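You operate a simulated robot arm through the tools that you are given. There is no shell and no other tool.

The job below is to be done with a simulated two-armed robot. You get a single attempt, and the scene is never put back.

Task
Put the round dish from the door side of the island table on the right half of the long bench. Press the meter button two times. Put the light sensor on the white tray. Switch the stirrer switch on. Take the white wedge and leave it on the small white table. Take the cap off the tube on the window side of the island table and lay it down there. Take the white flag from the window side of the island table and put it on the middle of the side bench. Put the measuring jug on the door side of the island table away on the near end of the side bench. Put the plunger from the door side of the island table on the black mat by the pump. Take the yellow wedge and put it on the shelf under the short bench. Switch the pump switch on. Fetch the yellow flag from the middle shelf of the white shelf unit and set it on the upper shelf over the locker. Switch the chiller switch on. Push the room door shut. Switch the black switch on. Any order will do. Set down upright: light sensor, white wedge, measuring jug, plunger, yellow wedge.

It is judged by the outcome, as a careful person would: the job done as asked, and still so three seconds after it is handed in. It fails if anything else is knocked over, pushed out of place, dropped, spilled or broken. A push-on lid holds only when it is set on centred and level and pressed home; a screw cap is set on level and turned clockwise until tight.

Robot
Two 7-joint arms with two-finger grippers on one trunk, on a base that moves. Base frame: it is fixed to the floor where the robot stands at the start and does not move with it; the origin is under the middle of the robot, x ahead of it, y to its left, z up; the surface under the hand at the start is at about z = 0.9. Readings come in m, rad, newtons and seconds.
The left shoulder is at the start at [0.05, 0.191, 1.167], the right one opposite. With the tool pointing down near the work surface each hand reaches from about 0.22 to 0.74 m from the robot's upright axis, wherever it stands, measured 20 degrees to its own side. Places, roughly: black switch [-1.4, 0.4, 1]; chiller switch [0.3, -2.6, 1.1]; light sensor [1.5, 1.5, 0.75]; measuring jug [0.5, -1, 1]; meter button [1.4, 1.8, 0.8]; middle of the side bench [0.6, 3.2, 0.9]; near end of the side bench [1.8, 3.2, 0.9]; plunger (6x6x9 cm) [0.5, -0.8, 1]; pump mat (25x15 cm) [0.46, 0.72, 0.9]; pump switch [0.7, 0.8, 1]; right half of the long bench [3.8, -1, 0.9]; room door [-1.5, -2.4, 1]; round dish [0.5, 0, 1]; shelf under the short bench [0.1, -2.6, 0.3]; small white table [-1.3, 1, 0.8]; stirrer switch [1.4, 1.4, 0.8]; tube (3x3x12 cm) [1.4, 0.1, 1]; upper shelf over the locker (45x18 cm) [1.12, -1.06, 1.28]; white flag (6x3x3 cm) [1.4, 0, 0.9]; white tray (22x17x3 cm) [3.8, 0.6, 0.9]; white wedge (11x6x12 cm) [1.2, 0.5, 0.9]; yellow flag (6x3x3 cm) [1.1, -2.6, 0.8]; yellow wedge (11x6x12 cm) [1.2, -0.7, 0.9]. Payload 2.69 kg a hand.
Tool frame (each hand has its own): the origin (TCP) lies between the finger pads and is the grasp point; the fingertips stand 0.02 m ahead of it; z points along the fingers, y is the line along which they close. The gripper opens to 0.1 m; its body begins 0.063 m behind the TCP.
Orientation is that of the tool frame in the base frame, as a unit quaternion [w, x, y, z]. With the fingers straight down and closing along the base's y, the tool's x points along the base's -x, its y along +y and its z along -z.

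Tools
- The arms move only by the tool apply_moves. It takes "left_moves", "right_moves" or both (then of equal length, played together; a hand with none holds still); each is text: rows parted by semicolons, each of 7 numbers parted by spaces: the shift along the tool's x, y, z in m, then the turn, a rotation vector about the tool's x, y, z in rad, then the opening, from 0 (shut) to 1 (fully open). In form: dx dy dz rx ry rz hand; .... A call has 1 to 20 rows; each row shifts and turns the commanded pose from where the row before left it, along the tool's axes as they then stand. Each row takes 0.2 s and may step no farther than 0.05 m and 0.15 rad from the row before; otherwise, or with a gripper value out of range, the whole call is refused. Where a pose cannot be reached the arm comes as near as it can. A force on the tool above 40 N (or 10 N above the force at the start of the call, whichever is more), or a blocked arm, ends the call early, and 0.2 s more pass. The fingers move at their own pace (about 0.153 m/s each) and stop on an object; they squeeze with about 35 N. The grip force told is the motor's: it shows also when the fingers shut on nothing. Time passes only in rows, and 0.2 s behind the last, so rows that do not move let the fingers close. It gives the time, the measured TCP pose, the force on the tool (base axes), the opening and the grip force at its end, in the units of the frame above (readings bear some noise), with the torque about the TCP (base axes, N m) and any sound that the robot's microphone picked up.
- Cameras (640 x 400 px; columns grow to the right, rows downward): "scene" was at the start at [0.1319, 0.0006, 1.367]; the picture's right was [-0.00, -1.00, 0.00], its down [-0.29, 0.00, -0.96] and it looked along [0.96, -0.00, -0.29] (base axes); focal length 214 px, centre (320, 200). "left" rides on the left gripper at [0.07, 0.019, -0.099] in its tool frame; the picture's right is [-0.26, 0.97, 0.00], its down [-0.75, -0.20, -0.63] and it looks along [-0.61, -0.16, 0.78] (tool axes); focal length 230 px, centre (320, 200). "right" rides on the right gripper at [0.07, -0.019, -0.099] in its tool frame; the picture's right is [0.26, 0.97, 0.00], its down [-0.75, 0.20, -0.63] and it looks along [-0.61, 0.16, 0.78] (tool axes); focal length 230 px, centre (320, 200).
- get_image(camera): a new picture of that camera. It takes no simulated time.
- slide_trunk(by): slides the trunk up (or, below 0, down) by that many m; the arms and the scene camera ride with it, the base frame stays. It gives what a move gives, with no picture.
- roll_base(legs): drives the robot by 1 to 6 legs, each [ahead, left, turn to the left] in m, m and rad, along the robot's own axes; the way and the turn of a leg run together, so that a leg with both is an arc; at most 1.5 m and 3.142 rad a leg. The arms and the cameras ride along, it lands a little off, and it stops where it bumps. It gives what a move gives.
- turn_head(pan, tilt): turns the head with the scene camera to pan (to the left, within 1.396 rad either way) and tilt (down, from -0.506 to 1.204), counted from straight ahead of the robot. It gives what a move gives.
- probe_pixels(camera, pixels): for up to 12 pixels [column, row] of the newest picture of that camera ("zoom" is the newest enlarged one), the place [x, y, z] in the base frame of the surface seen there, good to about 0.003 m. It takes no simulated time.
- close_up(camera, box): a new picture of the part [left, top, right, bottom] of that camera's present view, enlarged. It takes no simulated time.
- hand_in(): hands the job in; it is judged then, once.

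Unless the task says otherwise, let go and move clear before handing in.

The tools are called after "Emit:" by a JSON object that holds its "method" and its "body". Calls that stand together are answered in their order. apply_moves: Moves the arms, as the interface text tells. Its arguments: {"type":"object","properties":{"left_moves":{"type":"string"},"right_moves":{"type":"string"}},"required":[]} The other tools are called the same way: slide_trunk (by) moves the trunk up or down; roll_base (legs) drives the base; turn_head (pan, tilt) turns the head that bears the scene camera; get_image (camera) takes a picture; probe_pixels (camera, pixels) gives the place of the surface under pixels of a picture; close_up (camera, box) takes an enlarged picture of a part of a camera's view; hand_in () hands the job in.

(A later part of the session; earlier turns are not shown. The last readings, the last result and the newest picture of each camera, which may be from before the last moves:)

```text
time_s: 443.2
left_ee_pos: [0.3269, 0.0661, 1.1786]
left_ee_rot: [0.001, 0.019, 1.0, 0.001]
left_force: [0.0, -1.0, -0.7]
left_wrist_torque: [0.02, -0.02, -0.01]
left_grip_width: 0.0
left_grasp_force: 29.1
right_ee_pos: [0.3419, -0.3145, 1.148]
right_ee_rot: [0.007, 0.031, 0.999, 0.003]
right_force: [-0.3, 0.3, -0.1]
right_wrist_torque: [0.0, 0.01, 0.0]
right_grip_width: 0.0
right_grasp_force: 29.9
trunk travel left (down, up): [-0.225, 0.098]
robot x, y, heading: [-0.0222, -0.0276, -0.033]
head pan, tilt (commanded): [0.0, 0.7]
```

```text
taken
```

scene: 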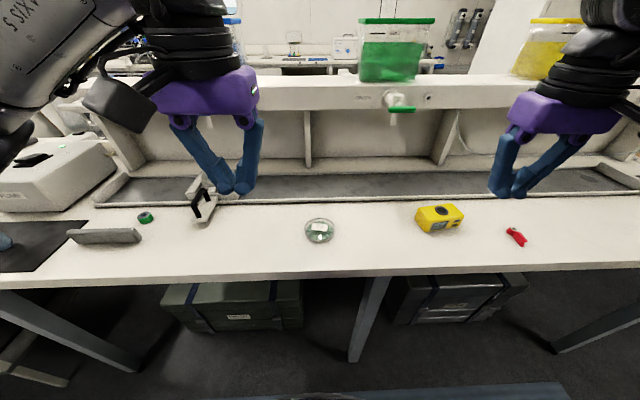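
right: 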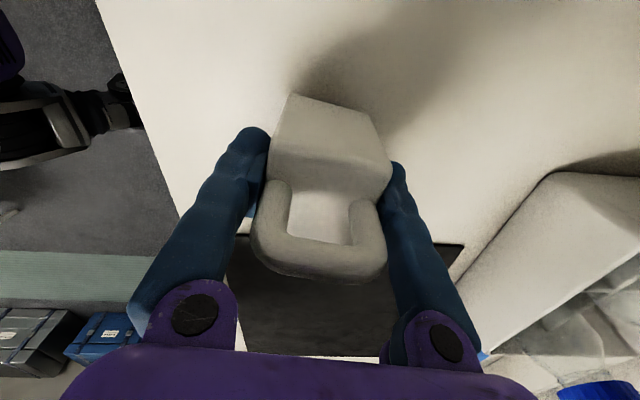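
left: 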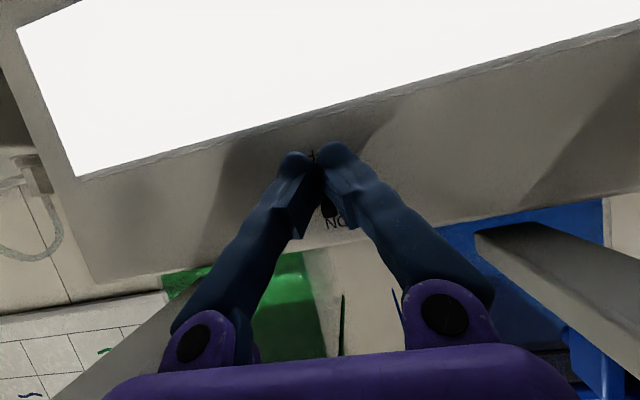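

The dish sits at (319,230). It looks about 9 cm wide, so the 10 cm opening leaves little margin; I'll bring the open left hand above it and measure it carefully.

Emit:
{"method": "close_up", "body": {"camera": "scene", "box": [285, 205, 355, 255]}}

Emit:
{"method": "probe_pixels", "body": {"camera": "zoom", "pixels": [[185, 200], [445, 205], [310, 110], [310, 310], [310, 200], [200, 250], [430, 260], [310, 345], [190, 220], [450, 220]]}}

Emit:
{"method": "apply_moves", "body": {"left_moves": "-0.035 -0.0275 0 0 0 0 1; -0.035 -0.0275 0 0 0 0 1; -0.035 -0.0275 0 0 0 0 1; -0.035 -0.0275 0 0 0 0 1; 0 0 0.045 0 0 0 1; 0 0 0.045 0 0 0 1; 0 0 0 0 0 0 1"}}

Emit:
{"method": "get_image", "body": {"camera": "left"}}

```text
8.00 times, centred on (320, 230) of scene
```

zoom: 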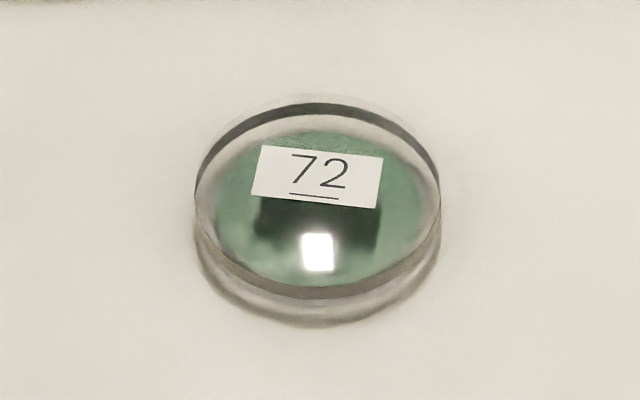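

```text
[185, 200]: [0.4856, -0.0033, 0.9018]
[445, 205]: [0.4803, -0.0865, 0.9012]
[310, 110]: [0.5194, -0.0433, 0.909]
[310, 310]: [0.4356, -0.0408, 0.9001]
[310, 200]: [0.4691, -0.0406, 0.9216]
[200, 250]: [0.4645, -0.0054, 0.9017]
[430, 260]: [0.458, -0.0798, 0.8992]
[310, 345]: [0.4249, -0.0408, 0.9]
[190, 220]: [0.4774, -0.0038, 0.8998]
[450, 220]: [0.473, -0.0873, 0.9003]
```

```text
time_s: 444.8
left_ee_pos: [0.4611, -0.0497, 1.0871]
left_ee_rot: [0.002, 0.019, 1.0, 0.001]
left_force: [-0.5, 1.0, 0.6]
left_wrist_torque: [0.0, -0.01, -0.03]
left_grip_width: 0.1001
left_grasp_force: 0.1
right_ee_pos: [0.3392, -0.3143, 1.1486]
right_ee_rot: [0.007, 0.031, 0.999, 0.003]
right_force: [0.2, -0.1, 0.0]
right_wrist_torque: [-0.01, 0.01, 0.01]
right_grip_width: 0.0
right_grasp_force: 29.4
trunk travel left (down, up): [-0.225, 0.098]
robot x, y, heading: [-0.0251, -0.0266, -0.035]
head pan, tilt (commanded): [0.0, 0.7]
```

```text
taken
```

left: 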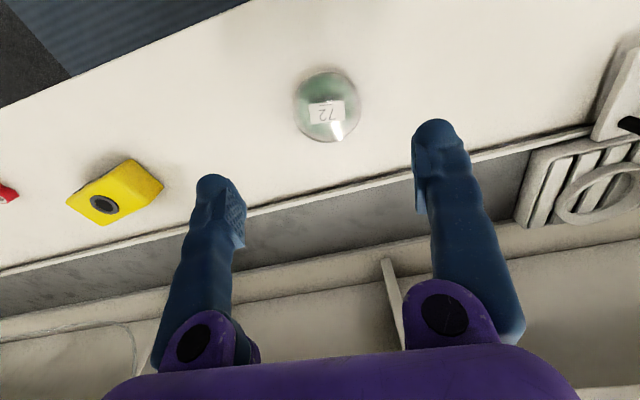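

The dish is about 8 cm across, 2 cm tall, centred near (0.471,-0.044). I'll centre the left hand and descend to the table, then close gently.

Emit:
{"method": "apply_moves", "body": {"left_moves": "-0.0097 0.0061 0.03 0 0 0 1; 0 0 0.04 0 0 0 1; 0 0 0.04 0 0 0 1; 0 0 0.03 0 0 0 1; 0 0 0 0 0 0 1"}}

Emit:
{"method": "get_image", "body": {"camera": "left"}}

Emit:
{"method": "close_up", "body": {"camera": "scene", "box": [270, 160, 370, 260]}}

```text
time_s: 446.0
left_ee_pos: [0.4706, -0.0443, 0.947]
left_ee_rot: [0.001, 0.02, 1.0, 0.002]
left_force: [-0.1, -0.3, 0.3]
left_wrist_torque: [0.02, 0.03, -0.03]
left_grip_width: 0.1
left_grasp_force: 0.0
right_ee_pos: [0.3402, -0.3136, 1.1489]
right_ee_rot: [0.007, 0.031, 0.999, 0.003]
right_force: [-0.6, 0.5, -0.1]
right_wrist_torque: [0.0, 0.0, 0.01]
right_grip_width: 0.0001
right_grasp_force: 29.7
trunk travel left (down, up): [-0.225, 0.098]
robot x, y, heading: [-0.0222, -0.0281, -0.039]
head pan, tilt (commanded): [0.0, 0.7]
```

```text
taken
```

left: 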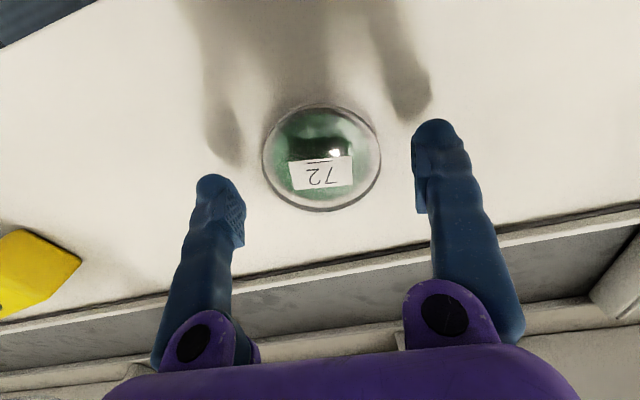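

```text
4.00 times, centred on (320, 210) of scene
```

zoom: 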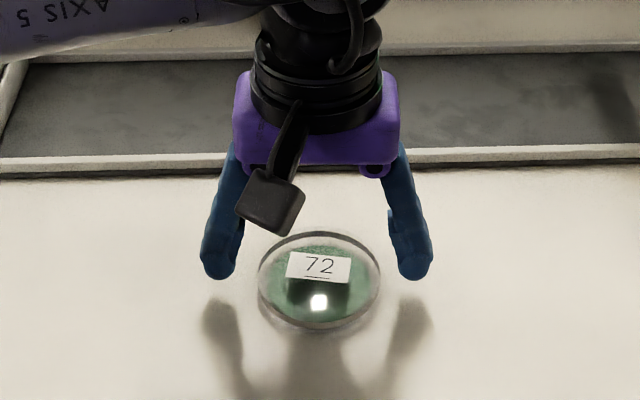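

The dish is centred at (321,158), right on the TCP axis. I'll go down 24 mm and close.

Emit:
{"method": "apply_moves", "body": {"left_moves": "0 0 0.014 0 0 0 1; 0 0 0.01 0 0 0 1; 0 0 0 0 0 0 0.93; 0 0 0 0 0 0 0.86; 0 0 0 0 0 0 0.8; 0 0 0 0 0 0 0.7; 0 0 0 0 0 0 0.5; 0 0 0 0 0 0 0.5"}}

Emit:
{"method": "get_image", "body": {"camera": "left"}}

```text
time_s: 447.8
left_ee_pos: [0.4723, -0.0435, 0.9238]
left_ee_rot: [0.001, 0.019, 1.0, 0.002]
left_force: [-0.7, -0.4, -0.3]
left_wrist_torque: [0.0, 0.03, 0.0]
left_grip_width: 0.0758
left_grasp_force: 35.5
right_ee_pos: [0.3403, -0.3135, 1.15]
right_ee_rot: [0.008, 0.031, 0.999, 0.003]
right_force: [0.6, -0.2, 0.1]
right_wrist_torque: [-0.01, -0.01, -0.02]
right_grip_width: 0.0002
right_grasp_force: 29.7
trunk travel left (down, up): [-0.225, 0.098]
robot x, y, heading: [-0.025, -0.0241, -0.037]
head pan, tilt (commanded): [0.0, 0.7]
```

```text
taken
```

left: 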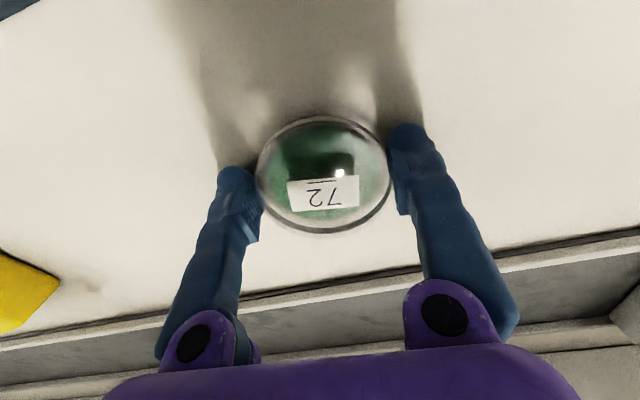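

The dish is held at 76 mm. I'll lift gently a few centimetres and check that it comes up level and whole.

Emit:
{"method": "apply_moves", "body": {"left_moves": "0 0 -0.01 0 0 0 0.5; 0 0 -0.02 0 0 0 0.5; 0 0 -0.03 0 0 0 0.5; 0 0 -0.04 0 0 0 0.5; 0 0 -0.04 0 0 0 0.5; 0 0 -0.04 0 0 0 0.5; 0.03 0 -0.03 0 0 0 0.5; 0 0 0 0 0 0 0.5"}}

Emit:
{"method": "get_image", "body": {"camera": "left"}}

Emit:
{"method": "get_image", "body": {"camera": "scene"}}

```text
time_s: 449.6
left_ee_pos: [0.4415, -0.0413, 1.1329]
left_ee_rot: [0.001, 0.019, 1.0, 0.001]
left_force: [0.1, -0.7, -0.8]
left_wrist_torque: [-0.03, 0.04, -0.02]
left_grip_width: 0.0758
left_grasp_force: 35.1
right_ee_pos: [0.3411, -0.315, 1.1476]
right_ee_rot: [0.006, 0.032, 0.999, 0.003]
right_force: [-1.4, -0.3, -0.6]
right_wrist_torque: [-0.01, 0.04, 0.01]
right_grip_width: 0.0
right_grasp_force: 29.2
trunk travel left (down, up): [-0.225, 0.098]
robot x, y, heading: [-0.0284, -0.0311, -0.037]
head pan, tilt (commanded): [0.0, 0.7]
```

```text
taken
```

left: 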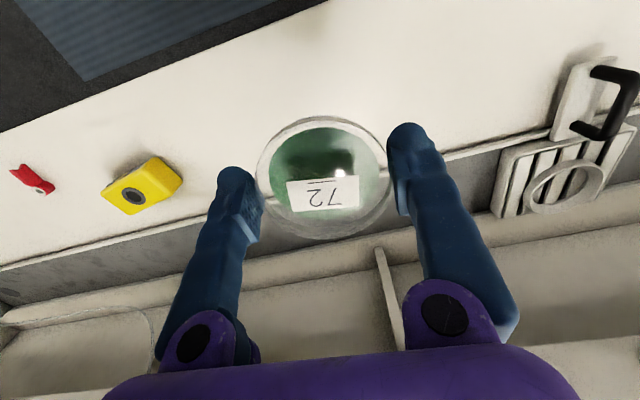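

```text
taken
```

scene: 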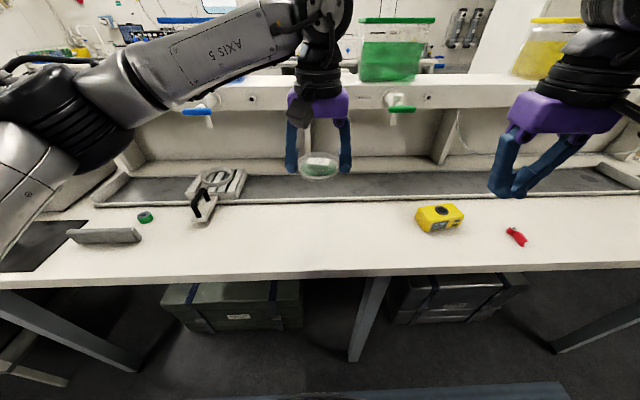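

The dish is held level and whole. I'll drive back and right to the south end of the island and look along the passage between the island and the shelf unit.

Emit:
{"method": "roll_base", "body": {"legs": [[-0.25, 0, 0.037], [0, -1.0, 0], [0, -0.5, 0]]}}

Emit:
{"method": "turn_head", "body": {"pan": -0.1, "tilt": 0.4}}

Emit:
{"method": "get_image", "body": {"camera": "scene"}}

```text
time_s: 464.7
left_ee_pos: [0.1809, -1.5343, 1.1319]
left_ee_rot: [0.001, 0.005, 1.0, 0.001]
left_force: [-0.2, 0.7, -0.4]
left_wrist_torque: [0.02, 0.0, -0.05]
left_grip_width: 0.0757
left_grasp_force: 35.0
right_ee_pos: [0.0883, -1.8091, 1.1484]
right_ee_rot: [0.007, 0.017, 1.0, 0.004]
right_force: [0.5, -0.2, -0.3]
right_wrist_torque: [-0.02, -0.01, -0.01]
right_grip_width: 0.0001
right_grasp_force: 29.8
trunk travel left (down, up): [-0.225, 0.098]
robot x, y, heading: [-0.2839, -1.5339, -0.008]
head pan, tilt (commanded): [0.0, 0.7]
```

```text
time_s: 465.5
left_ee_pos: [0.1806, -1.5353, 1.1327]
left_ee_rot: [0.0, 0.005, 1.0, 0.001]
left_force: [-0.3, 0.1, -0.3]
left_wrist_torque: [-0.01, -0.03, 0.01]
left_grip_width: 0.0755
left_grasp_force: 35.4
right_ee_pos: [0.0884, -1.808, 1.1493]
right_ee_rot: [0.007, 0.018, 1.0, 0.004]
right_force: [-0.4, 0.6, -1.0]
right_wrist_torque: [0.03, -0.03, -0.01]
right_grip_width: 0.0
right_grasp_force: 29.4
trunk travel left (down, up): [-0.225, 0.098]
robot x, y, heading: [-0.2865, -1.5306, -0.009]
head pan, tilt (commanded): [-0.099, 0.4]
```

```text
taken
```

scene: 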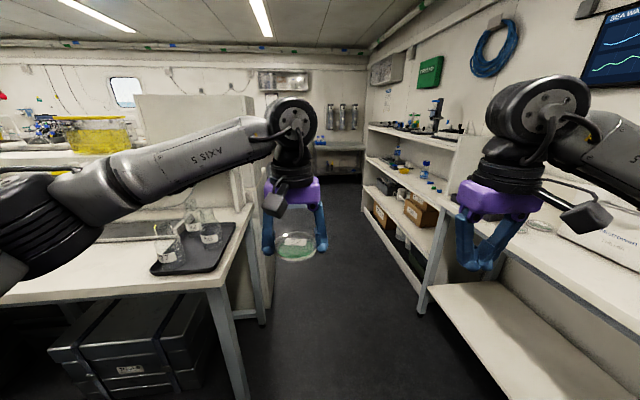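

The passage is visible. I'll probe its sides: the island end, the shelf unit front and the floor.

Emit:
{"method": "probe_pixels", "body": {"camera": "scene", "pixels": [[225, 270], [250, 205], [420, 295], [365, 210], [365, 130], [330, 270], [435, 250], [455, 290], [375, 190], [340, 185], [240, 110], [450, 150]]}}

Emit:
{"method": "close_up", "body": {"camera": "scene", "box": [340, 80, 480, 260]}}

Emit:
{"method": "close_up", "body": {"camera": "scene", "box": [100, 60, 280, 260]}}

```text
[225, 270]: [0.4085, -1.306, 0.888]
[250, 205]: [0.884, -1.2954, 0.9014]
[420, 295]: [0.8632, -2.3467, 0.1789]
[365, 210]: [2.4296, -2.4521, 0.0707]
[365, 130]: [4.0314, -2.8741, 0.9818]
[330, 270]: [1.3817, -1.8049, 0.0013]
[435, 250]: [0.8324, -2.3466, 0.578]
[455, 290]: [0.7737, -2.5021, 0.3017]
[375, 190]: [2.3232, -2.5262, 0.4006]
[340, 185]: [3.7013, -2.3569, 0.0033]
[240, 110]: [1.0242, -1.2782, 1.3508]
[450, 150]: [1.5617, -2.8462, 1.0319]
```

```text
2.22 times, centred on (410, 170) of scene
```

zoom: 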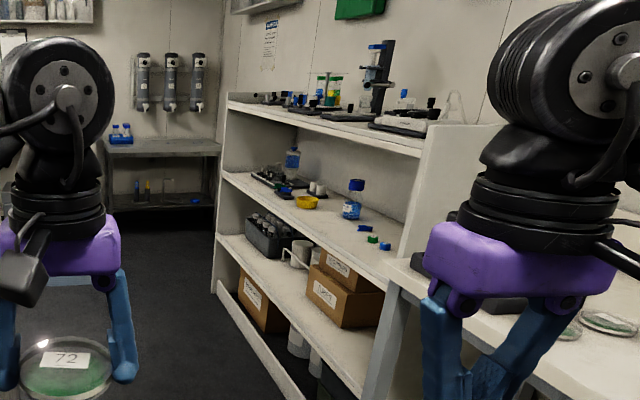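

```text
2.00 times, centred on (190, 160) of scene
```

zoom: 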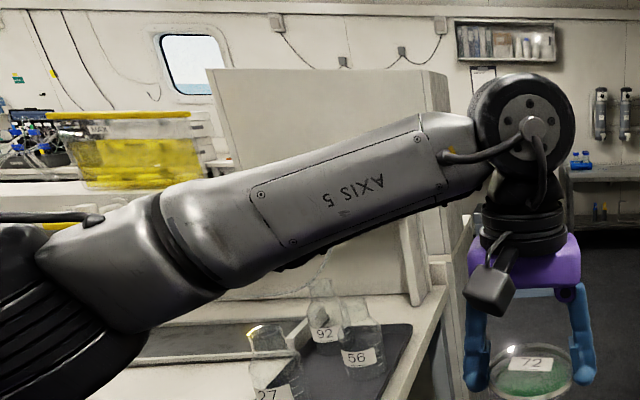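

The passage is about 1.05 m wide (y -1.30 to -2.35), enough for the base at y≈-1.83. I'll centre in it and drive east in two stages, checking heading in between.

Emit:
{"method": "roll_base", "body": {"legs": [[0, -0.29, 0.008], [0.9, 0, 0]]}}

Emit:
{"method": "get_image", "body": {"camera": "scene"}}

```text
time_s: 473.0
left_ee_pos: [1.0871, -1.8201, 1.1327]
left_ee_rot: [0.001, 0.006, 1.0, 0.001]
left_force: [-0.5, -1.1, -0.4]
left_wrist_torque: [-0.03, 0.0, -0.02]
left_grip_width: 0.0757
left_grasp_force: 35.2
right_ee_pos: [0.994, -2.095, 1.1486]
right_ee_rot: [0.007, 0.017, 1.0, 0.003]
right_force: [-0.1, -0.2, 0.0]
right_wrist_torque: [0.03, 0.0, -0.02]
right_grip_width: 0.0003
right_grasp_force: 29.5
trunk travel left (down, up): [-0.225, 0.098]
robot x, y, heading: [0.6202, -1.8179, -0.01]
head pan, tilt (commanded): [-0.099, 0.4]
```

```text
taken
```

scene: 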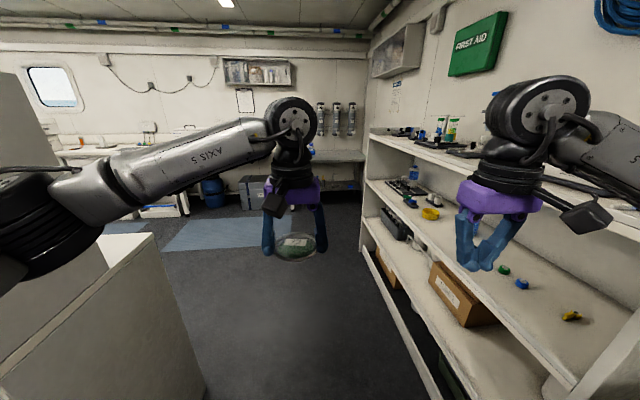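

I can see the yellow flag on the middle shelf at (572,316). I'll continue east past the island end, then on toward the long bench's right half.

Emit:
{"method": "roll_base", "body": {"legs": [[1.2, 0, 0.01], [0.5, 0.6, 0]]}}

Emit:
{"method": "turn_head", "body": {"pan": 0.3, "tilt": 0.35}}

Emit:
{"method": "get_image", "body": {"camera": "scene"}}

```text
time_s: 484.2
left_ee_pos: [2.7366, -1.1819, 1.1328]
left_ee_rot: [0.0, -0.017, 1.0, 0.001]
left_force: [0.5, 0.5, -0.9]
left_wrist_torque: [-0.04, 0.01, 0.01]
left_grip_width: 0.0754
left_grasp_force: 35.1
right_ee_pos: [2.6572, -1.462, 1.1485]
right_ee_rot: [0.007, -0.005, 1.0, 0.003]
right_force: [-0.3, -0.6, 1.0]
right_wrist_torque: [0.0, 0.03, 0.0]
right_grip_width: 0.0
right_grasp_force: 29.9
trunk travel left (down, up): [-0.225, 0.098]
robot x, y, heading: [2.2693, -1.1998, 0.041]
head pan, tilt (commanded): [-0.099, 0.4]
```

```text
time_s: 485.1
left_ee_pos: [2.7373, -1.1833, 1.1332]
left_ee_rot: [0.001, -0.018, 1.0, 0.002]
left_force: [0.0, 0.2, -0.5]
left_wrist_torque: [-0.02, 0.0, -0.03]
left_grip_width: 0.0754
left_grasp_force: 35.2
right_ee_pos: [2.6572, -1.4614, 1.1491]
right_ee_rot: [0.007, -0.005, 1.0, 0.003]
right_force: [-0.8, -0.2, -0.6]
right_wrist_torque: [0.03, -0.03, -0.02]
right_grip_width: 0.0001
right_grasp_force: 30.0
trunk travel left (down, up): [-0.225, 0.098]
robot x, y, heading: [2.2673, -1.2037, 0.036]
head pan, tilt (commanded): [0.3, 0.351]
```

```text
taken
```

scene: 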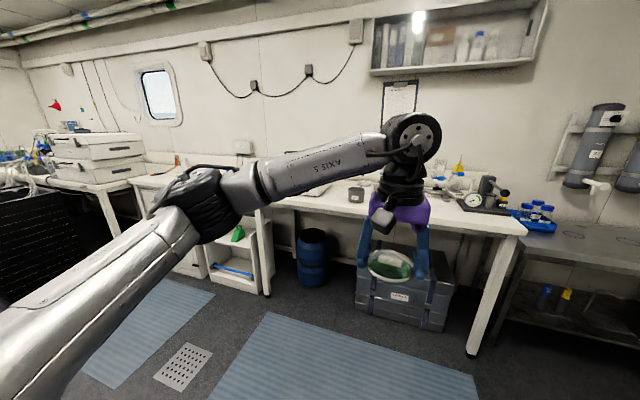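

The bench's right half lies ahead. I'll move closer, to about (3.07,-1.0), and look at the free surface.

Emit:
{"method": "roll_base", "body": {"legs": [[0, 0.2, -0.038], [0.78, 0, 0]]}}

Emit:
{"method": "turn_head", "body": {"pan": 0.0, "tilt": 0.6}}

Emit:
{"method": "get_image", "body": {"camera": "scene"}}

```text
time_s: 491.3
left_ee_pos: [3.5181, -1.016, 1.1327]
left_ee_rot: [0.001, 0.01, 1.0, 0.001]
left_force: [0.8, -0.4, -1.5]
left_wrist_torque: [-0.03, 0.02, -0.03]
left_grip_width: 0.0753
left_grasp_force: 34.7
right_ee_pos: [3.422, -1.291, 1.1488]
right_ee_rot: [0.007, 0.021, 1.0, 0.003]
right_force: [0.6, 0.0, -1.2]
right_wrist_torque: [0.0, 0.01, 0.03]
right_grip_width: 0.0001
right_grasp_force: 30.0
trunk travel left (down, up): [-0.225, 0.098]
robot x, y, heading: [3.0501, -1.0098, -0.014]
head pan, tilt (commanded): [0.3, 0.351]
```

```text
time_s: 492.1
left_ee_pos: [3.5169, -1.016, 1.132]
left_ee_rot: [0.0, 0.009, 1.0, 0.001]
left_force: [0.1, -1.1, -0.8]
left_wrist_torque: [0.0, -0.03, -0.04]
left_grip_width: 0.0755
left_grasp_force: 35.1
right_ee_pos: [3.422, -1.2899, 1.1492]
right_ee_rot: [0.006, 0.022, 1.0, 0.003]
right_force: [0.6, -1.2, -1.0]
right_wrist_torque: [0.0, 0.0, 0.01]
right_grip_width: 0.0
right_grasp_force: 29.4
trunk travel left (down, up): [-0.225, 0.098]
robot x, y, heading: [3.0536, -1.0119, -0.016]
head pan, tilt (commanded): [0.0, 0.6]
```

```text
taken
```

scene: 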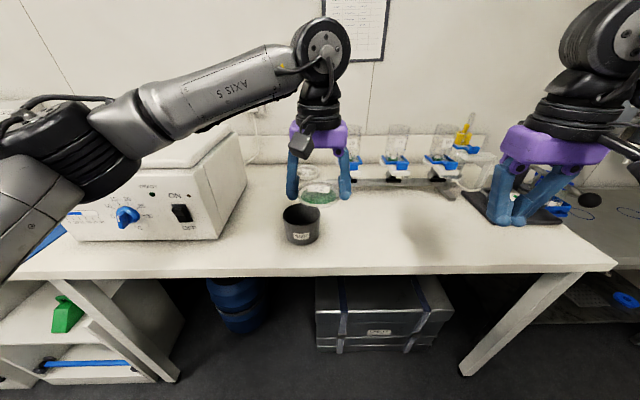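

The bare bench lies around (400,230), right of the dark cup. I'll probe it.

Emit:
{"method": "probe_pixels", "body": {"camera": "scene", "pixels": [[400, 230], [365, 235], [450, 240], [400, 205], [301, 210], [320, 230], [400, 265], [465, 205], [345, 215], [390, 180]]}}

Emit:
{"method": "close_up", "body": {"camera": "scene", "box": [260, 120, 540, 280]}}

```text
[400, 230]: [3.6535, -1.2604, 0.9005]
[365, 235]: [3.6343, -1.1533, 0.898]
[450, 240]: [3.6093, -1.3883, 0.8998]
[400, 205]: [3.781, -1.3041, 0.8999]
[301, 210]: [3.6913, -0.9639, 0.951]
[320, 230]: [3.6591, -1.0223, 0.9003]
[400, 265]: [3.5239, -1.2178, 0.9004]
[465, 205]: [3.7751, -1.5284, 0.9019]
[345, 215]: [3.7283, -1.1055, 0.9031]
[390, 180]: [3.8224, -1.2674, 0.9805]
```

```text
2.29 times, centred on (400, 200) of scene
```

zoom: 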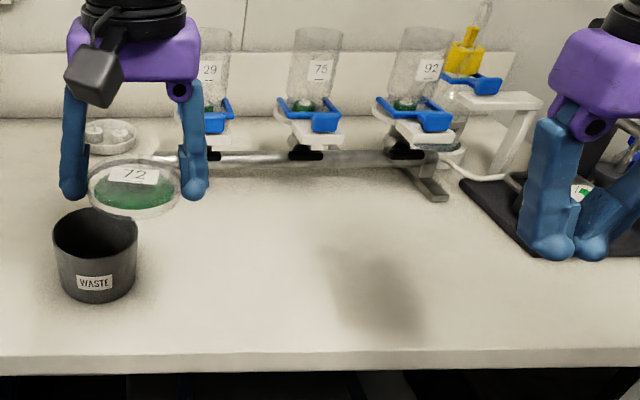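

Bare bench spans roughly y -1.1 to -1.4 at x≈3.55–3.75. I'll strafe right 17 cm, then extend the dish to about (3.66,-1.19) and lower it.

Emit:
{"method": "roll_base", "body": {"legs": [[0, -0.17, 0.015]]}}

Emit:
{"method": "apply_moves", "body": {"left_moves": "-0.036 0 0 0 0 0 0.5; -0.036 0 0 0 0 0 0.5; -0.036 0 0 0 0 0 0.5; -0.036 0 0 0 0 0 0.5; 0 0 0.045 0 0 0 0.5; 0 0 0.045 0 0 0 0.5; 0 0 0.045 0 0 0 0.5; 0 0 0.045 0 0 0 0.5; 0 0 0 0 0 0 0.5"}}

Emit:
{"method": "get_image", "body": {"camera": "scene"}}

Emit:
{"method": "get_image", "body": {"camera": "left"}}

```text
time_s: 494.2
left_ee_pos: [3.5157, -1.1805, 1.133]
left_ee_rot: [0.001, 0.003, 1.0, 0.001]
left_force: [-0.7, 0.1, 0.2]
left_wrist_torque: [-0.01, 0.01, 0.01]
left_grip_width: 0.0755
left_grasp_force: 34.9
right_ee_pos: [3.4239, -1.4556, 1.1481]
right_ee_rot: [0.008, 0.016, 1.0, 0.004]
right_force: [-0.1, -0.2, -0.9]
right_wrist_torque: [0.04, 0.01, 0.0]
right_grip_width: 0.0
right_grasp_force: 30.0
trunk travel left (down, up): [-0.225, 0.098]
robot x, y, heading: [3.0489, -1.1798, -0.005]
head pan, tilt (commanded): [0.0, 0.6]
```

```text
time_s: 496.2
left_ee_pos: [3.6619, -1.1822, 0.9517]
left_ee_rot: [0.002, 0.003, 1.0, 0.001]
left_force: [0.1, 0.1, 0.3]
left_wrist_torque: [0.0, 0.0, -0.01]
left_grip_width: 0.0757
left_grasp_force: 35.0
right_ee_pos: [3.4234, -1.4552, 1.1484]
right_ee_rot: [0.007, 0.016, 1.0, 0.003]
right_force: [0.0, 0.1, 0.8]
right_wrist_torque: [0.03, 0.01, -0.01]
right_grip_width: 0.0001
right_grasp_force: 29.9
trunk travel left (down, up): [-0.225, 0.098]
robot x, y, heading: [3.0506, -1.1799, -0.008]
head pan, tilt (commanded): [0.0, 0.6]
```

```text
taken
```

scene: 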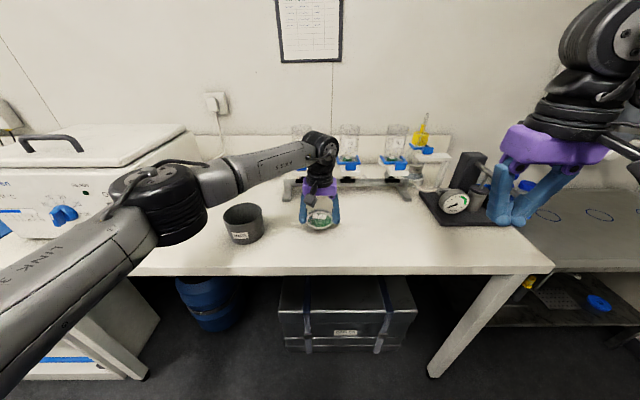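

```text
taken
```

left: 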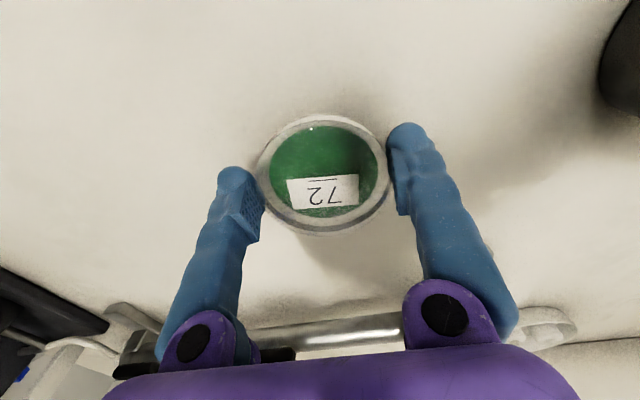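

The dish is over bare bench. I'll lower to its original grip height (0.924) and feel for contact.

Emit:
{"method": "apply_moves", "body": {"left_moves": "0 0 0.015 0 0 0 0.5; 0 0 0.007 0 0 0 0.5; 0 0 0.004 0 0 0 0.5; 0 0 0.002 0 0 0 0.5; 0 0 0.002 0 0 0 0.5; 0 0 0 0 0 0 0.5"}}

```text
time_s: 497.6
left_ee_pos: [3.661, -1.181, 0.925]
left_ee_rot: [0.002, 0.004, 1.0, 0.0]
left_force: [4.2, -0.8, 19.5]
left_wrist_torque: [-0.01, 0.04, 0.01]
left_grip_width: 0.0757
left_grasp_force: 34.8
right_ee_pos: [3.4225, -1.455, 1.1496]
right_ee_rot: [0.008, 0.016, 1.0, 0.003]
right_force: [0.3, 0.0, -0.4]
right_wrist_torque: [0.0, 0.03, 0.03]
right_grip_width: 0.0001
right_grasp_force: 29.6
trunk travel left (down, up): [-0.225, 0.098]
robot x, y, heading: [3.0497, -1.1815, -0.006]
head pan, tilt (commanded): [0.0, 0.6]
```

Contact at 19 N. I'll ease 2 mm, open fully, and lift away.

Emit:
{"method": "apply_moves", "body": {"left_moves": "0 0 -0.002 0 0 0 0.6; 0 0 0 0 0 0 0.85; 0 0 0 0 0 0 1; 0 0 0 0 0 0 1; 0 0 -0.02 0 0 0 1; 0 0 -0.04 0 0 0 1; 0 0 -0.045 0 0 0 1; 0 0 -0.045 0 0 0 1; 0 0 -0.045 0 0 0 1; 0.045 0 -0.01 0 0 0 0.5; 0.045 0 0 0 0 0 0; 0.045 0 0 0 0 0 0; 0 0 0 0 0 0 0"}}

Emit:
{"method": "close_up", "body": {"camera": "scene", "box": [220, 120, 460, 280]}}

```text
time_s: 500.4
left_ee_pos: [3.5224, -1.1819, 1.129]
left_ee_rot: [0.001, 0.003, 1.0, 0.0]
left_force: [-0.3, 0.3, 0.0]
left_wrist_torque: [0.03, 0.03, 0.0]
left_grip_width: 0.0001
left_grasp_force: 29.6
right_ee_pos: [3.4237, -1.455, 1.1479]
right_ee_rot: [0.007, 0.015, 1.0, 0.004]
right_force: [1.5, 0.1, -0.7]
right_wrist_torque: [-0.01, 0.04, 0.0]
right_grip_width: 0.0003
right_grasp_force: 29.3
trunk travel left (down, up): [-0.225, 0.098]
robot x, y, heading: [3.0466, -1.1809, -0.01]
head pan, tilt (commanded): [0.0, 0.6]
```

```text
2.50 times, centred on (340, 200) of scene
```

zoom: 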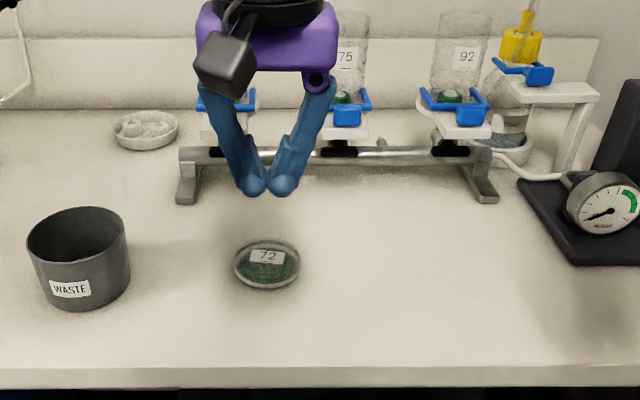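

The dish rests on the right half of the long bench. Next, the yellow wedge: I'll back away, turn around and approach the island's window side near y=-0.75.

Emit:
{"method": "roll_base", "body": {"legs": [[-0.85, 0.2, 0], [0, 0, 1.571], [0, 0, 1.571], [0.15, -0.2, 0]]}}

Emit:
{"method": "turn_head", "body": {"pan": 0.0, "tilt": 0.5}}

Emit:
{"method": "get_image", "body": {"camera": "scene"}}

```text
time_s: 514.7
left_ee_pos: [1.5854, -0.769, 1.1296]
left_ee_rot: [0.0, 1.0, -0.001, -0.001]
left_force: [-0.6, 0.8, -0.5]
left_wrist_torque: [-0.02, 0.0, -0.05]
left_grip_width: 0.0
left_grasp_force: 29.9
right_ee_pos: [1.6838, -0.4944, 1.1484]
right_ee_rot: [0.004, 1.0, -0.014, -0.007]
right_force: [0.2, 0.2, 0.7]
right_wrist_torque: [-0.05, -0.01, 0.01]
right_grip_width: 0.0
right_grasp_force: 29.9
trunk travel left (down, up): [-0.225, 0.098]
robot x, y, heading: [2.0573, -0.7679, 3.137]
head pan, tilt (commanded): [0.0, 0.6]
```

```text
time_s: 515.4
left_ee_pos: [1.5864, -0.7696, 1.1309]
left_ee_rot: [0.001, 1.0, -0.001, -0.001]
left_force: [0.1, -0.2, 0.2]
left_wrist_torque: [0.0, 0.01, 0.04]
left_grip_width: 0.0001
left_grasp_force: 29.9
right_ee_pos: [1.6841, -0.4952, 1.1488]
right_ee_rot: [0.003, 1.0, -0.014, -0.008]
right_force: [0.5, 0.1, 0.4]
right_wrist_torque: [0.0, 0.01, -0.02]
right_grip_width: 0.0001
right_grasp_force: 29.5
trunk travel left (down, up): [-0.225, 0.098]
robot x, y, heading: [2.0578, -0.7623, 3.14]
head pan, tilt (commanded): [0.0, 0.499]
```

```text
taken
```

scene: 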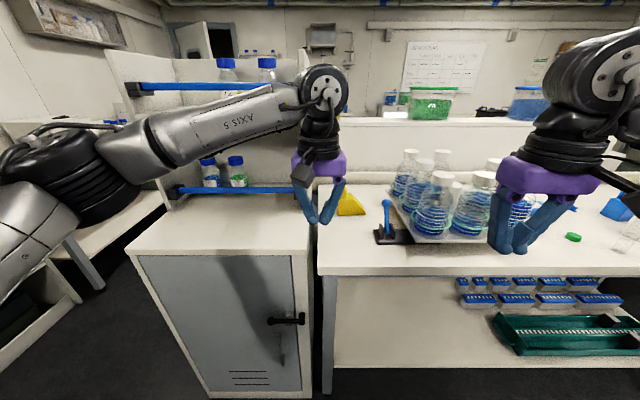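

The yellow wedge is at (350,203), and the locker with its two railed shelves is at left. I'll zoom in on both.

Emit:
{"method": "close_up", "body": {"camera": "scene", "box": [290, 150, 430, 260]}}

Emit:
{"method": "probe_pixels", "body": {"camera": "zoom", "pixels": [[275, 190], [290, 225], [240, 290], [320, 290], [275, 260], [330, 285], [390, 300], [430, 350], [285, 170], [300, 350]]}}

Emit:
{"method": "close_up", "body": {"camera": "scene", "box": [100, 40, 330, 270]}}

```text
3.64 times, centred on (360, 205) of scene
```

zoom: 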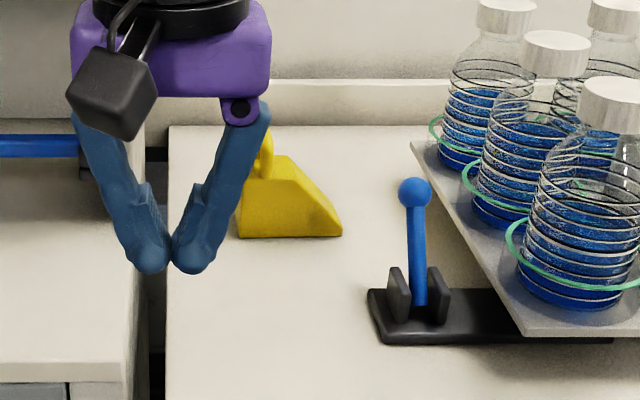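

```text
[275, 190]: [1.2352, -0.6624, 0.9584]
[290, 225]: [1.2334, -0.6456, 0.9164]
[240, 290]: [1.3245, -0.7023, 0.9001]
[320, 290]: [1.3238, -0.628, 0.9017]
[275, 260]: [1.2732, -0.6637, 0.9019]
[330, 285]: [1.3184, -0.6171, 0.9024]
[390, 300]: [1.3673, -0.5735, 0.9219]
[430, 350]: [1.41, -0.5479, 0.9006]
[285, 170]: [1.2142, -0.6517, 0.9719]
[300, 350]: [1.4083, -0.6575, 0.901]
```

```text
1.74 times, centred on (215, 155) of scene
```

zoom: 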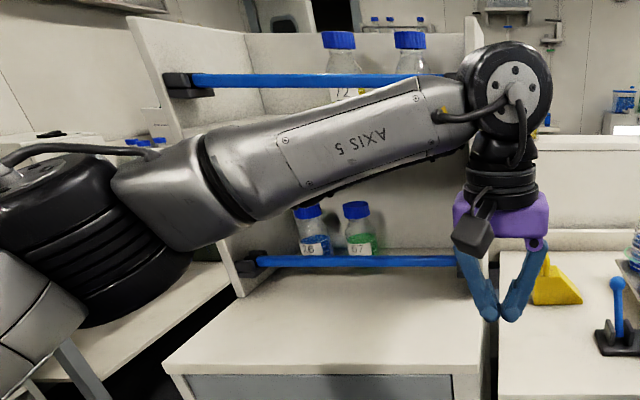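

The yellow wedge stands at about (1.205,-0.672), its front face at x≈1.235, tall end on the left, flat top at z≈0.972, square to the table. I'll tuck the left hand, turn the right hand a quarter turn, and roll closer.

Emit:
{"method": "apply_moves", "body": {"left_moves": "0.0425 0 0 0 0 0 0; 0.0425 0 0 0 0 0 0; 0.0425 0 0 0 0 0 0; 0.0425 0 0 0 0 0 0; 0 0 0 0 0 0 0; 0 0 0 0 0 0 0; 0 0 0 0 0 0 0; 0 0 0 0 0 0 0; 0 0 0 0 0 0 0; 0 0 0 0 0 0 0; 0 0 0 0 0 0 0; 0 0 0 0 0 0 0", "right_moves": "0 0 0 0 0 0.1428 1; 0 0 0 0 0 0.1428 1; 0 0 0 0 0 0.1428 1; 0 0 0 0 0 0.1428 1; 0 0 0 0 0 0.1428 1; 0 0 0 0 0 0.1428 1; 0 0 0 0 0 0.1428 1; 0 0 0 0 0 0.1428 1; 0 0 0 0 0 0.1428 1; 0 0 0 0 0 0.1428 1; 0 0 0 0 0 0.1428 1; 0 0 0 0 0 0 1"}}

Emit:
{"method": "roll_base", "body": {"legs": [[0.18, 0, 0]]}}

Emit:
{"method": "turn_head", "body": {"pan": 0.0, "tilt": 0.6}}

Emit:
{"method": "get_image", "body": {"camera": "scene"}}

Emit:
{"method": "get_image", "body": {"camera": "right"}}

```text
time_s: 518.0
left_ee_pos: [1.7551, -0.772, 1.1309]
left_ee_rot: [0.001, 1.0, -0.001, -0.001]
left_force: [0.1, -0.1, -0.1]
left_wrist_torque: [-0.05, 0.0, 0.0]
left_grip_width: 0.0
left_grasp_force: 29.0
right_ee_pos: [1.6851, -0.4956, 1.148]
right_ee_rot: [-0.008, -0.697, 0.717, 0.003]
right_force: [1.4, -0.7, -0.5]
right_wrist_torque: [-0.01, -0.05, 0.0]
right_grip_width: 0.1
right_grasp_force: 0.1
trunk travel left (down, up): [-0.225, 0.098]
robot x, y, heading: [2.058, -0.7711, 3.141]
head pan, tilt (commanded): [0.0, 0.499]
```

```text
time_s: 519.5
left_ee_pos: [1.577, -0.7727, 1.1305]
left_ee_rot: [0.0, 1.0, 0.0, -0.001]
left_force: [-1.9, 0.3, -0.1]
left_wrist_torque: [0.03, -0.02, 0.0]
left_grip_width: 0.0002
left_grasp_force: 29.6
right_ee_pos: [1.5041, -0.4961, 1.1484]
right_ee_rot: [-0.008, -0.698, 0.716, 0.003]
right_force: [0.2, 0.2, -0.1]
right_wrist_torque: [0.01, -0.02, 0.02]
right_grip_width: 0.0999
right_grasp_force: 0.1
trunk travel left (down, up): [-0.225, 0.098]
robot x, y, heading: [1.8799, -0.7675, -3.137]
head pan, tilt (commanded): [0.0, 0.499]
```

```text
time_s: 520.2
left_ee_pos: [1.5778, -0.7716, 1.1315]
left_ee_rot: [0.002, 1.0, -0.001, -0.001]
left_force: [0.2, -0.4, -0.4]
left_wrist_torque: [0.01, 0.0, -0.03]
left_grip_width: 0.0
left_grasp_force: 29.5
right_ee_pos: [1.505, -0.496, 1.1494]
right_ee_rot: [-0.007, -0.698, 0.716, 0.003]
right_force: [0.4, 0.0, -0.1]
right_wrist_torque: [-0.02, -0.01, 0.01]
right_grip_width: 0.1001
right_grasp_force: 0.1
trunk travel left (down, up): [-0.225, 0.098]
robot x, y, heading: [1.8759, -0.7671, -3.137]
head pan, tilt (commanded): [0.0, 0.6]
```

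```text
taken
```

scene: 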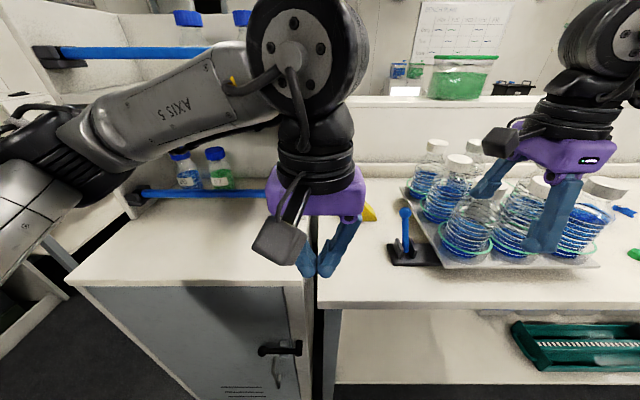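

```text
taken
```

right: 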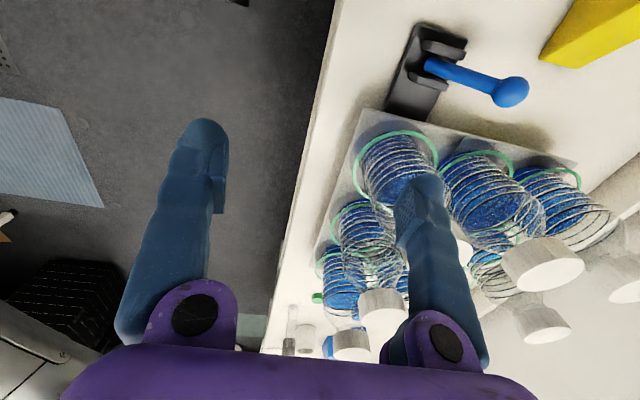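

Bottles stand close to the right hand's right side, so I'll first clear the left hand to the left, then slide the right hand left at this height before going forward over the wedge.

Emit:
{"method": "apply_moves", "body": {"left_moves": "0 0.045 0 0 0 0 0; 0 0.045 0 0 0 0 0; 0 0.045 0 0 0 0 0; 0 0.045 0 0 0 0 0; 0 0 0 0 0 0 0; 0 0 0 0 0 0 0; 0 0 0 0 0 0 0; 0 0 0 0 0 0 0; 0 0 0 0 0 0 0; 0 0 0 0 0 0 0; 0 0 0 0 0 0 0; 0 0 0 0 0 0 0; 0 0 0 0 0 0 0; 0 0 0 0 0 0 0", "right_moves": "0 0 0 0 0 0 1; 0 0 0 0 0 0 1; 0.044 -0.001 0 0 0 0 1; 0.044 -0.001 0 0 0 0 1; 0.044 -0.001 0 0 0 0 1; 0.044 -0.001 0 0 0 0 1; 0.001 0.0425 0 0 0 0 1; 0.001 0.0425 0 0 0 0 1; 0.001 0.0425 0 0 0 0 1; 0.001 0.0425 0 0 0 0 1; 0.001 0.0425 0 0 0 0 1; 0.001 0.0425 0 0 0 0 1; 0 0 0 0 0 0 1; 0 0 0 0 0 0 1"}}

Emit:
{"method": "get_image", "body": {"camera": "right"}}

Emit:
{"method": "get_image", "body": {"camera": "scene"}}

```text
time_s: 523.2
left_ee_pos: [1.5788, -0.9528, 1.1296]
left_ee_rot: [0.0, 1.0, 0.0, -0.002]
left_force: [0.2, 0.5, 1.2]
left_wrist_torque: [0.02, -0.01, -0.03]
left_grip_width: 0.0
left_grasp_force: 29.7
right_ee_pos: [1.2498, -0.6728, 1.1543]
right_ee_rot: [-0.008, -0.698, 0.716, 0.002]
right_force: [-0.7, -0.1, 0.1]
right_wrist_torque: [0.01, 0.0, 0.0]
right_grip_width: 0.1
right_grasp_force: 0.0
trunk travel left (down, up): [-0.225, 0.098]
robot x, y, heading: [1.881, -0.7656, -3.143]
head pan, tilt (commanded): [0.0, 0.6]
```

```text
taken
```

right: 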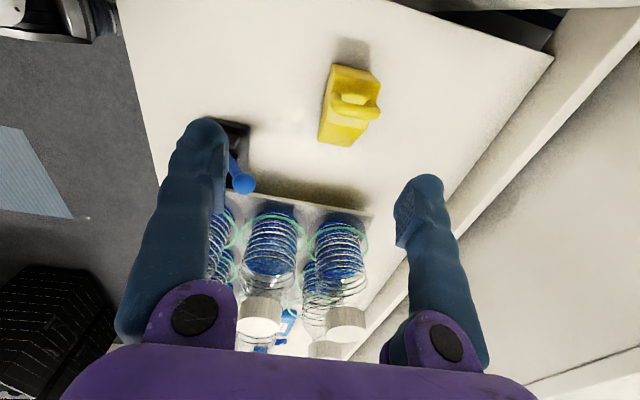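

```text
taken
```

scene: 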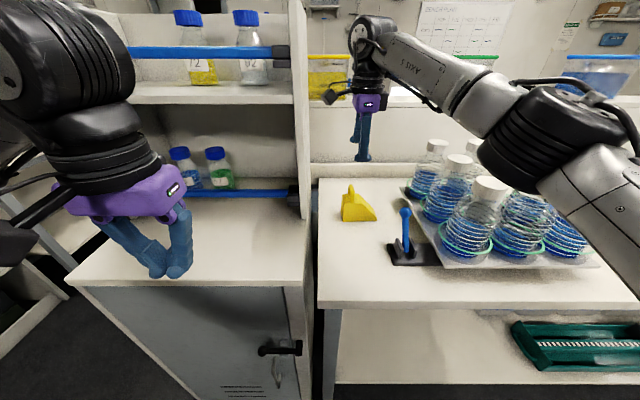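

The wedge's handle is at (357,100), about 35 mm further in. I'll probe it for the exact position.

Emit:
{"method": "close_up", "body": {"camera": "right", "box": [290, 40, 410, 170]}}

Emit:
{"method": "probe_pixels", "body": {"camera": "right", "pixels": [[340, 100], [355, 105], [372, 110], [352, 90], [335, 130], [350, 140], [333, 70], [375, 75], [345, 118], [325, 120], [420, 120], [470, 150]]}}

```text
3.08 times, centred on (350, 105) of right
```

zoom: 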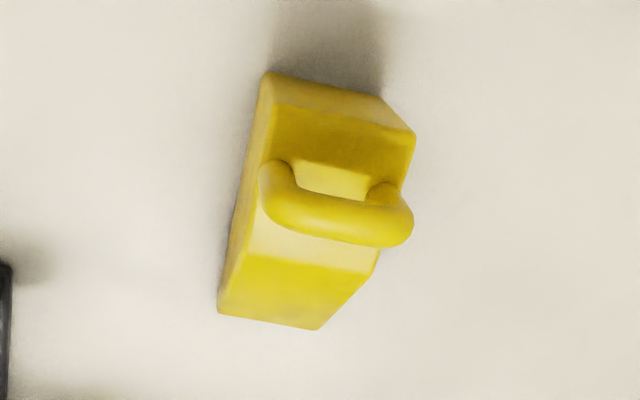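

```text
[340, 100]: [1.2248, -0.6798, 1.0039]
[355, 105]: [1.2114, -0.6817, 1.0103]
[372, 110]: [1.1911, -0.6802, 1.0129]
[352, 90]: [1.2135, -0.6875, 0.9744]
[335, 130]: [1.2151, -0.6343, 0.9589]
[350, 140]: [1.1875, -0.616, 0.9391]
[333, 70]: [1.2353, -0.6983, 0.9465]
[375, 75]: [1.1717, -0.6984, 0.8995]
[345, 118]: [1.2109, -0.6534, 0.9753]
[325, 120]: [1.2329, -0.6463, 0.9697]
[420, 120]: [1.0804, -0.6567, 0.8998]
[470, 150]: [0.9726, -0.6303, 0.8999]
```

The handle runs along x from about 1.19 to 1.23 at y≈-0.681, so the grip centre is (1.208,-0.675). I'll centre there, descend to z=0.96 and close.

Emit:
{"method": "apply_moves", "body": {"right_moves": "0.0033 0.0418 0 0 0 0 1; 0 0 0.04 0 0 0 1; 0 0 0.04 0 0 0 1; 0 0 0.04 0 0 0 1; 0 0 0.04 0 0 0 1; 0 0 0 0 0 0 1"}}

Emit:
{"method": "get_image", "body": {"camera": "right"}}

```text
time_s: 524.6
left_ee_pos: [1.579, -0.9531, 1.1308]
left_ee_rot: [0.001, 1.0, 0.0, -0.001]
left_force: [0.2, 0.7, 0.9]
left_wrist_torque: [-0.04, -0.04, -0.03]
left_grip_width: 0.0
left_grasp_force: 29.5
right_ee_pos: [1.2227, -0.6709, 0.9871]
right_ee_rot: [-0.008, -0.698, 0.716, 0.003]
right_force: [0.4, 0.4, 0.6]
right_wrist_torque: [0.0, -0.02, -0.01]
right_grip_width: 0.0999
right_grasp_force: 0.0
right hand out of reach, approached as far as the arm can: row 1
trunk travel left (down, up): [-0.225, 0.098]
robot x, y, heading: [1.8812, -0.7689, -3.14]
head pan, tilt (commanded): [0.0, 0.6]
```

```text
taken
```

right: 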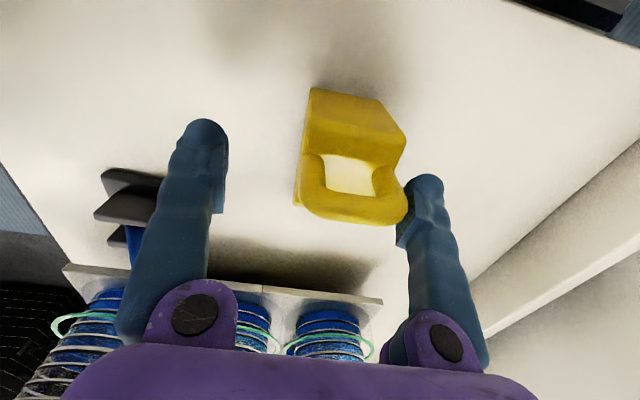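

Reach limited it at the higher level; now lower, I'll shift the remaining 15 mm in, then descend the last 27 mm and close.

Emit:
{"method": "apply_moves", "body": {"right_moves": "0.003 0.0145 0 0 0 0 1; 0 0 0 0 0 0 1"}}

Emit:
{"method": "get_image", "body": {"camera": "right"}}

```text
time_s: 525.2
left_ee_pos: [1.5782, -0.952, 1.1299]
left_ee_rot: [0.001, 1.0, 0.0, -0.001]
left_force: [-0.2, 0.2, 0.4]
left_wrist_torque: [-0.02, 0.02, -0.01]
left_grip_width: 0.0
left_grasp_force: 29.5
right_ee_pos: [1.2096, -0.6728, 0.9873]
right_ee_rot: [-0.007, -0.699, 0.715, 0.003]
right_force: [0.3, -0.4, 0.7]
right_wrist_torque: [-0.01, 0.0, -0.01]
right_grip_width: 0.0998
right_grasp_force: 0.1
trunk travel left (down, up): [-0.225, 0.098]
robot x, y, heading: [1.8794, -0.7688, -3.14]
head pan, tilt (commanded): [0.0, 0.6]
```

```text
taken
```

right: 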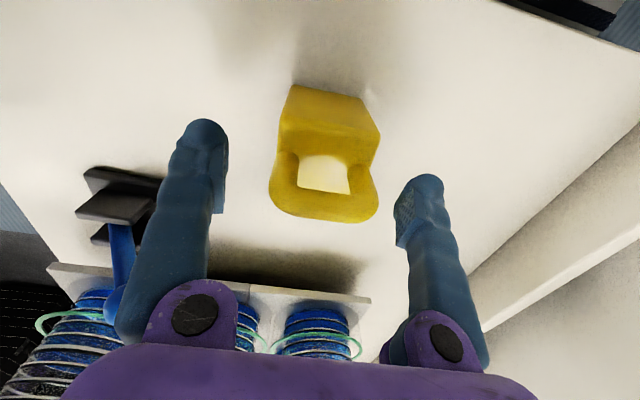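

Nicely centred now. Descending and closing.

Emit:
{"method": "apply_moves", "body": {"right_moves": "0 0 0.015 0 0 0 1; 0 0 0.012 0 0 0 1; 0 0 0 0 0 0 0.85; 0 0 0 0 0 0 0.7; 0 0 0 0 0 0 0.55; 0 0 0 0 0 0 0.3; 0 0 0 0 0 0 0.3"}}

Emit:
{"method": "get_image", "body": {"camera": "right"}}

```text
time_s: 526.8
left_ee_pos: [1.5788, -0.9518, 1.1316]
left_ee_rot: [0.001, 1.0, 0.0, 0.0]
left_force: [0.5, -1.2, -0.3]
left_wrist_torque: [-0.03, 0.01, 0.02]
left_grip_width: 0.0001
left_grasp_force: 29.4
right_ee_pos: [1.2094, -0.6723, 0.9605]
right_ee_rot: [-0.008, -0.698, 0.716, 0.002]
right_force: [-0.3, 0.7, 0.6]
right_wrist_torque: [0.02, -0.07, 0.06]
right_grip_width: 0.0558
right_grasp_force: 34.9
trunk travel left (down, up): [-0.225, 0.098]
robot x, y, heading: [1.8781, -0.7698, -3.136]
head pan, tilt (commanded): [0.0, 0.6]
```

```text
taken
```

right: 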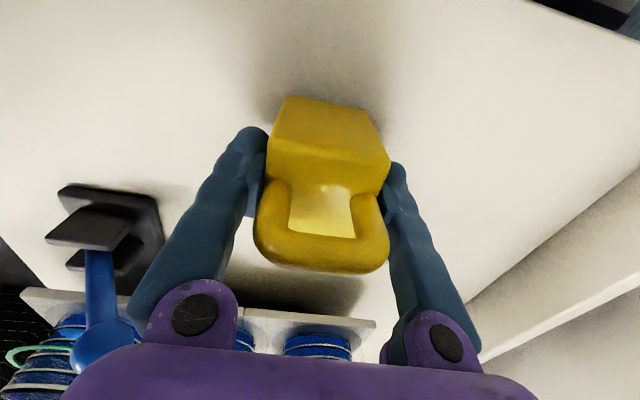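

The wedge is held at 56 mm. I'll lift it and draw it back close to the robot.

Emit:
{"method": "apply_moves", "body": {"right_moves": "0 0 -0.02 0 0 0 0.3; 0 0 -0.04 0 0 0 0.3; 0 0 -0.045 0 0 0 0.3; -0.001 -0.04 -0.02 0 0 0 0.3; -0.001 -0.04 -0.02 0 0 0 0.3; -0.001 -0.04 -0.02 0 0 0 0.3; -0.001 -0.04 -0.02 0 0 0 0.3; -0.001 -0.045 0 0 0 0 0.3; -0.001 -0.045 0 0 0 0 0.3; -0.001 -0.035 0 0 0 0 0.3; 0 0 0 0 0 0 0.3"}}

Emit:
{"method": "get_image", "body": {"camera": "scene"}}

```text
time_s: 529.2
left_ee_pos: [1.5789, -0.9529, 1.13]
left_ee_rot: [0.001, 1.0, -0.001, -0.001]
left_force: [0.1, -0.2, -0.1]
left_wrist_torque: [-0.02, -0.02, 0.03]
left_grip_width: 0.0001
left_grasp_force: 29.3
right_ee_pos: [1.4967, -0.6727, 1.1406]
right_ee_rot: [-0.007, -0.699, 0.715, 0.003]
right_force: [-0.5, 0.0, -3.2]
right_wrist_torque: [-0.03, -0.02, 0.0]
right_grip_width: 0.0558
right_grasp_force: 35.3
trunk travel left (down, up): [-0.225, 0.098]
robot x, y, heading: [1.8809, -0.7687, -3.142]
head pan, tilt (commanded): [0.0, 0.6]
```

```text
taken
```

scene: 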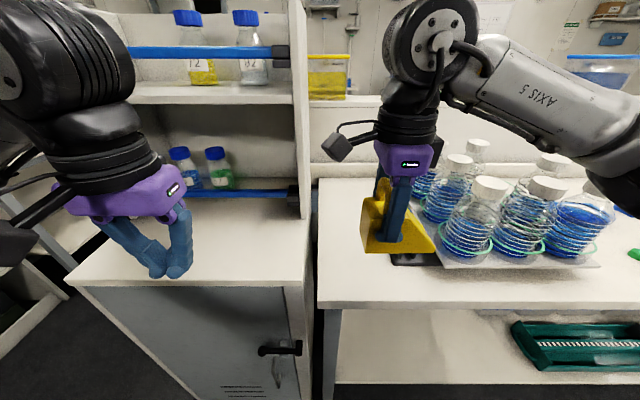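

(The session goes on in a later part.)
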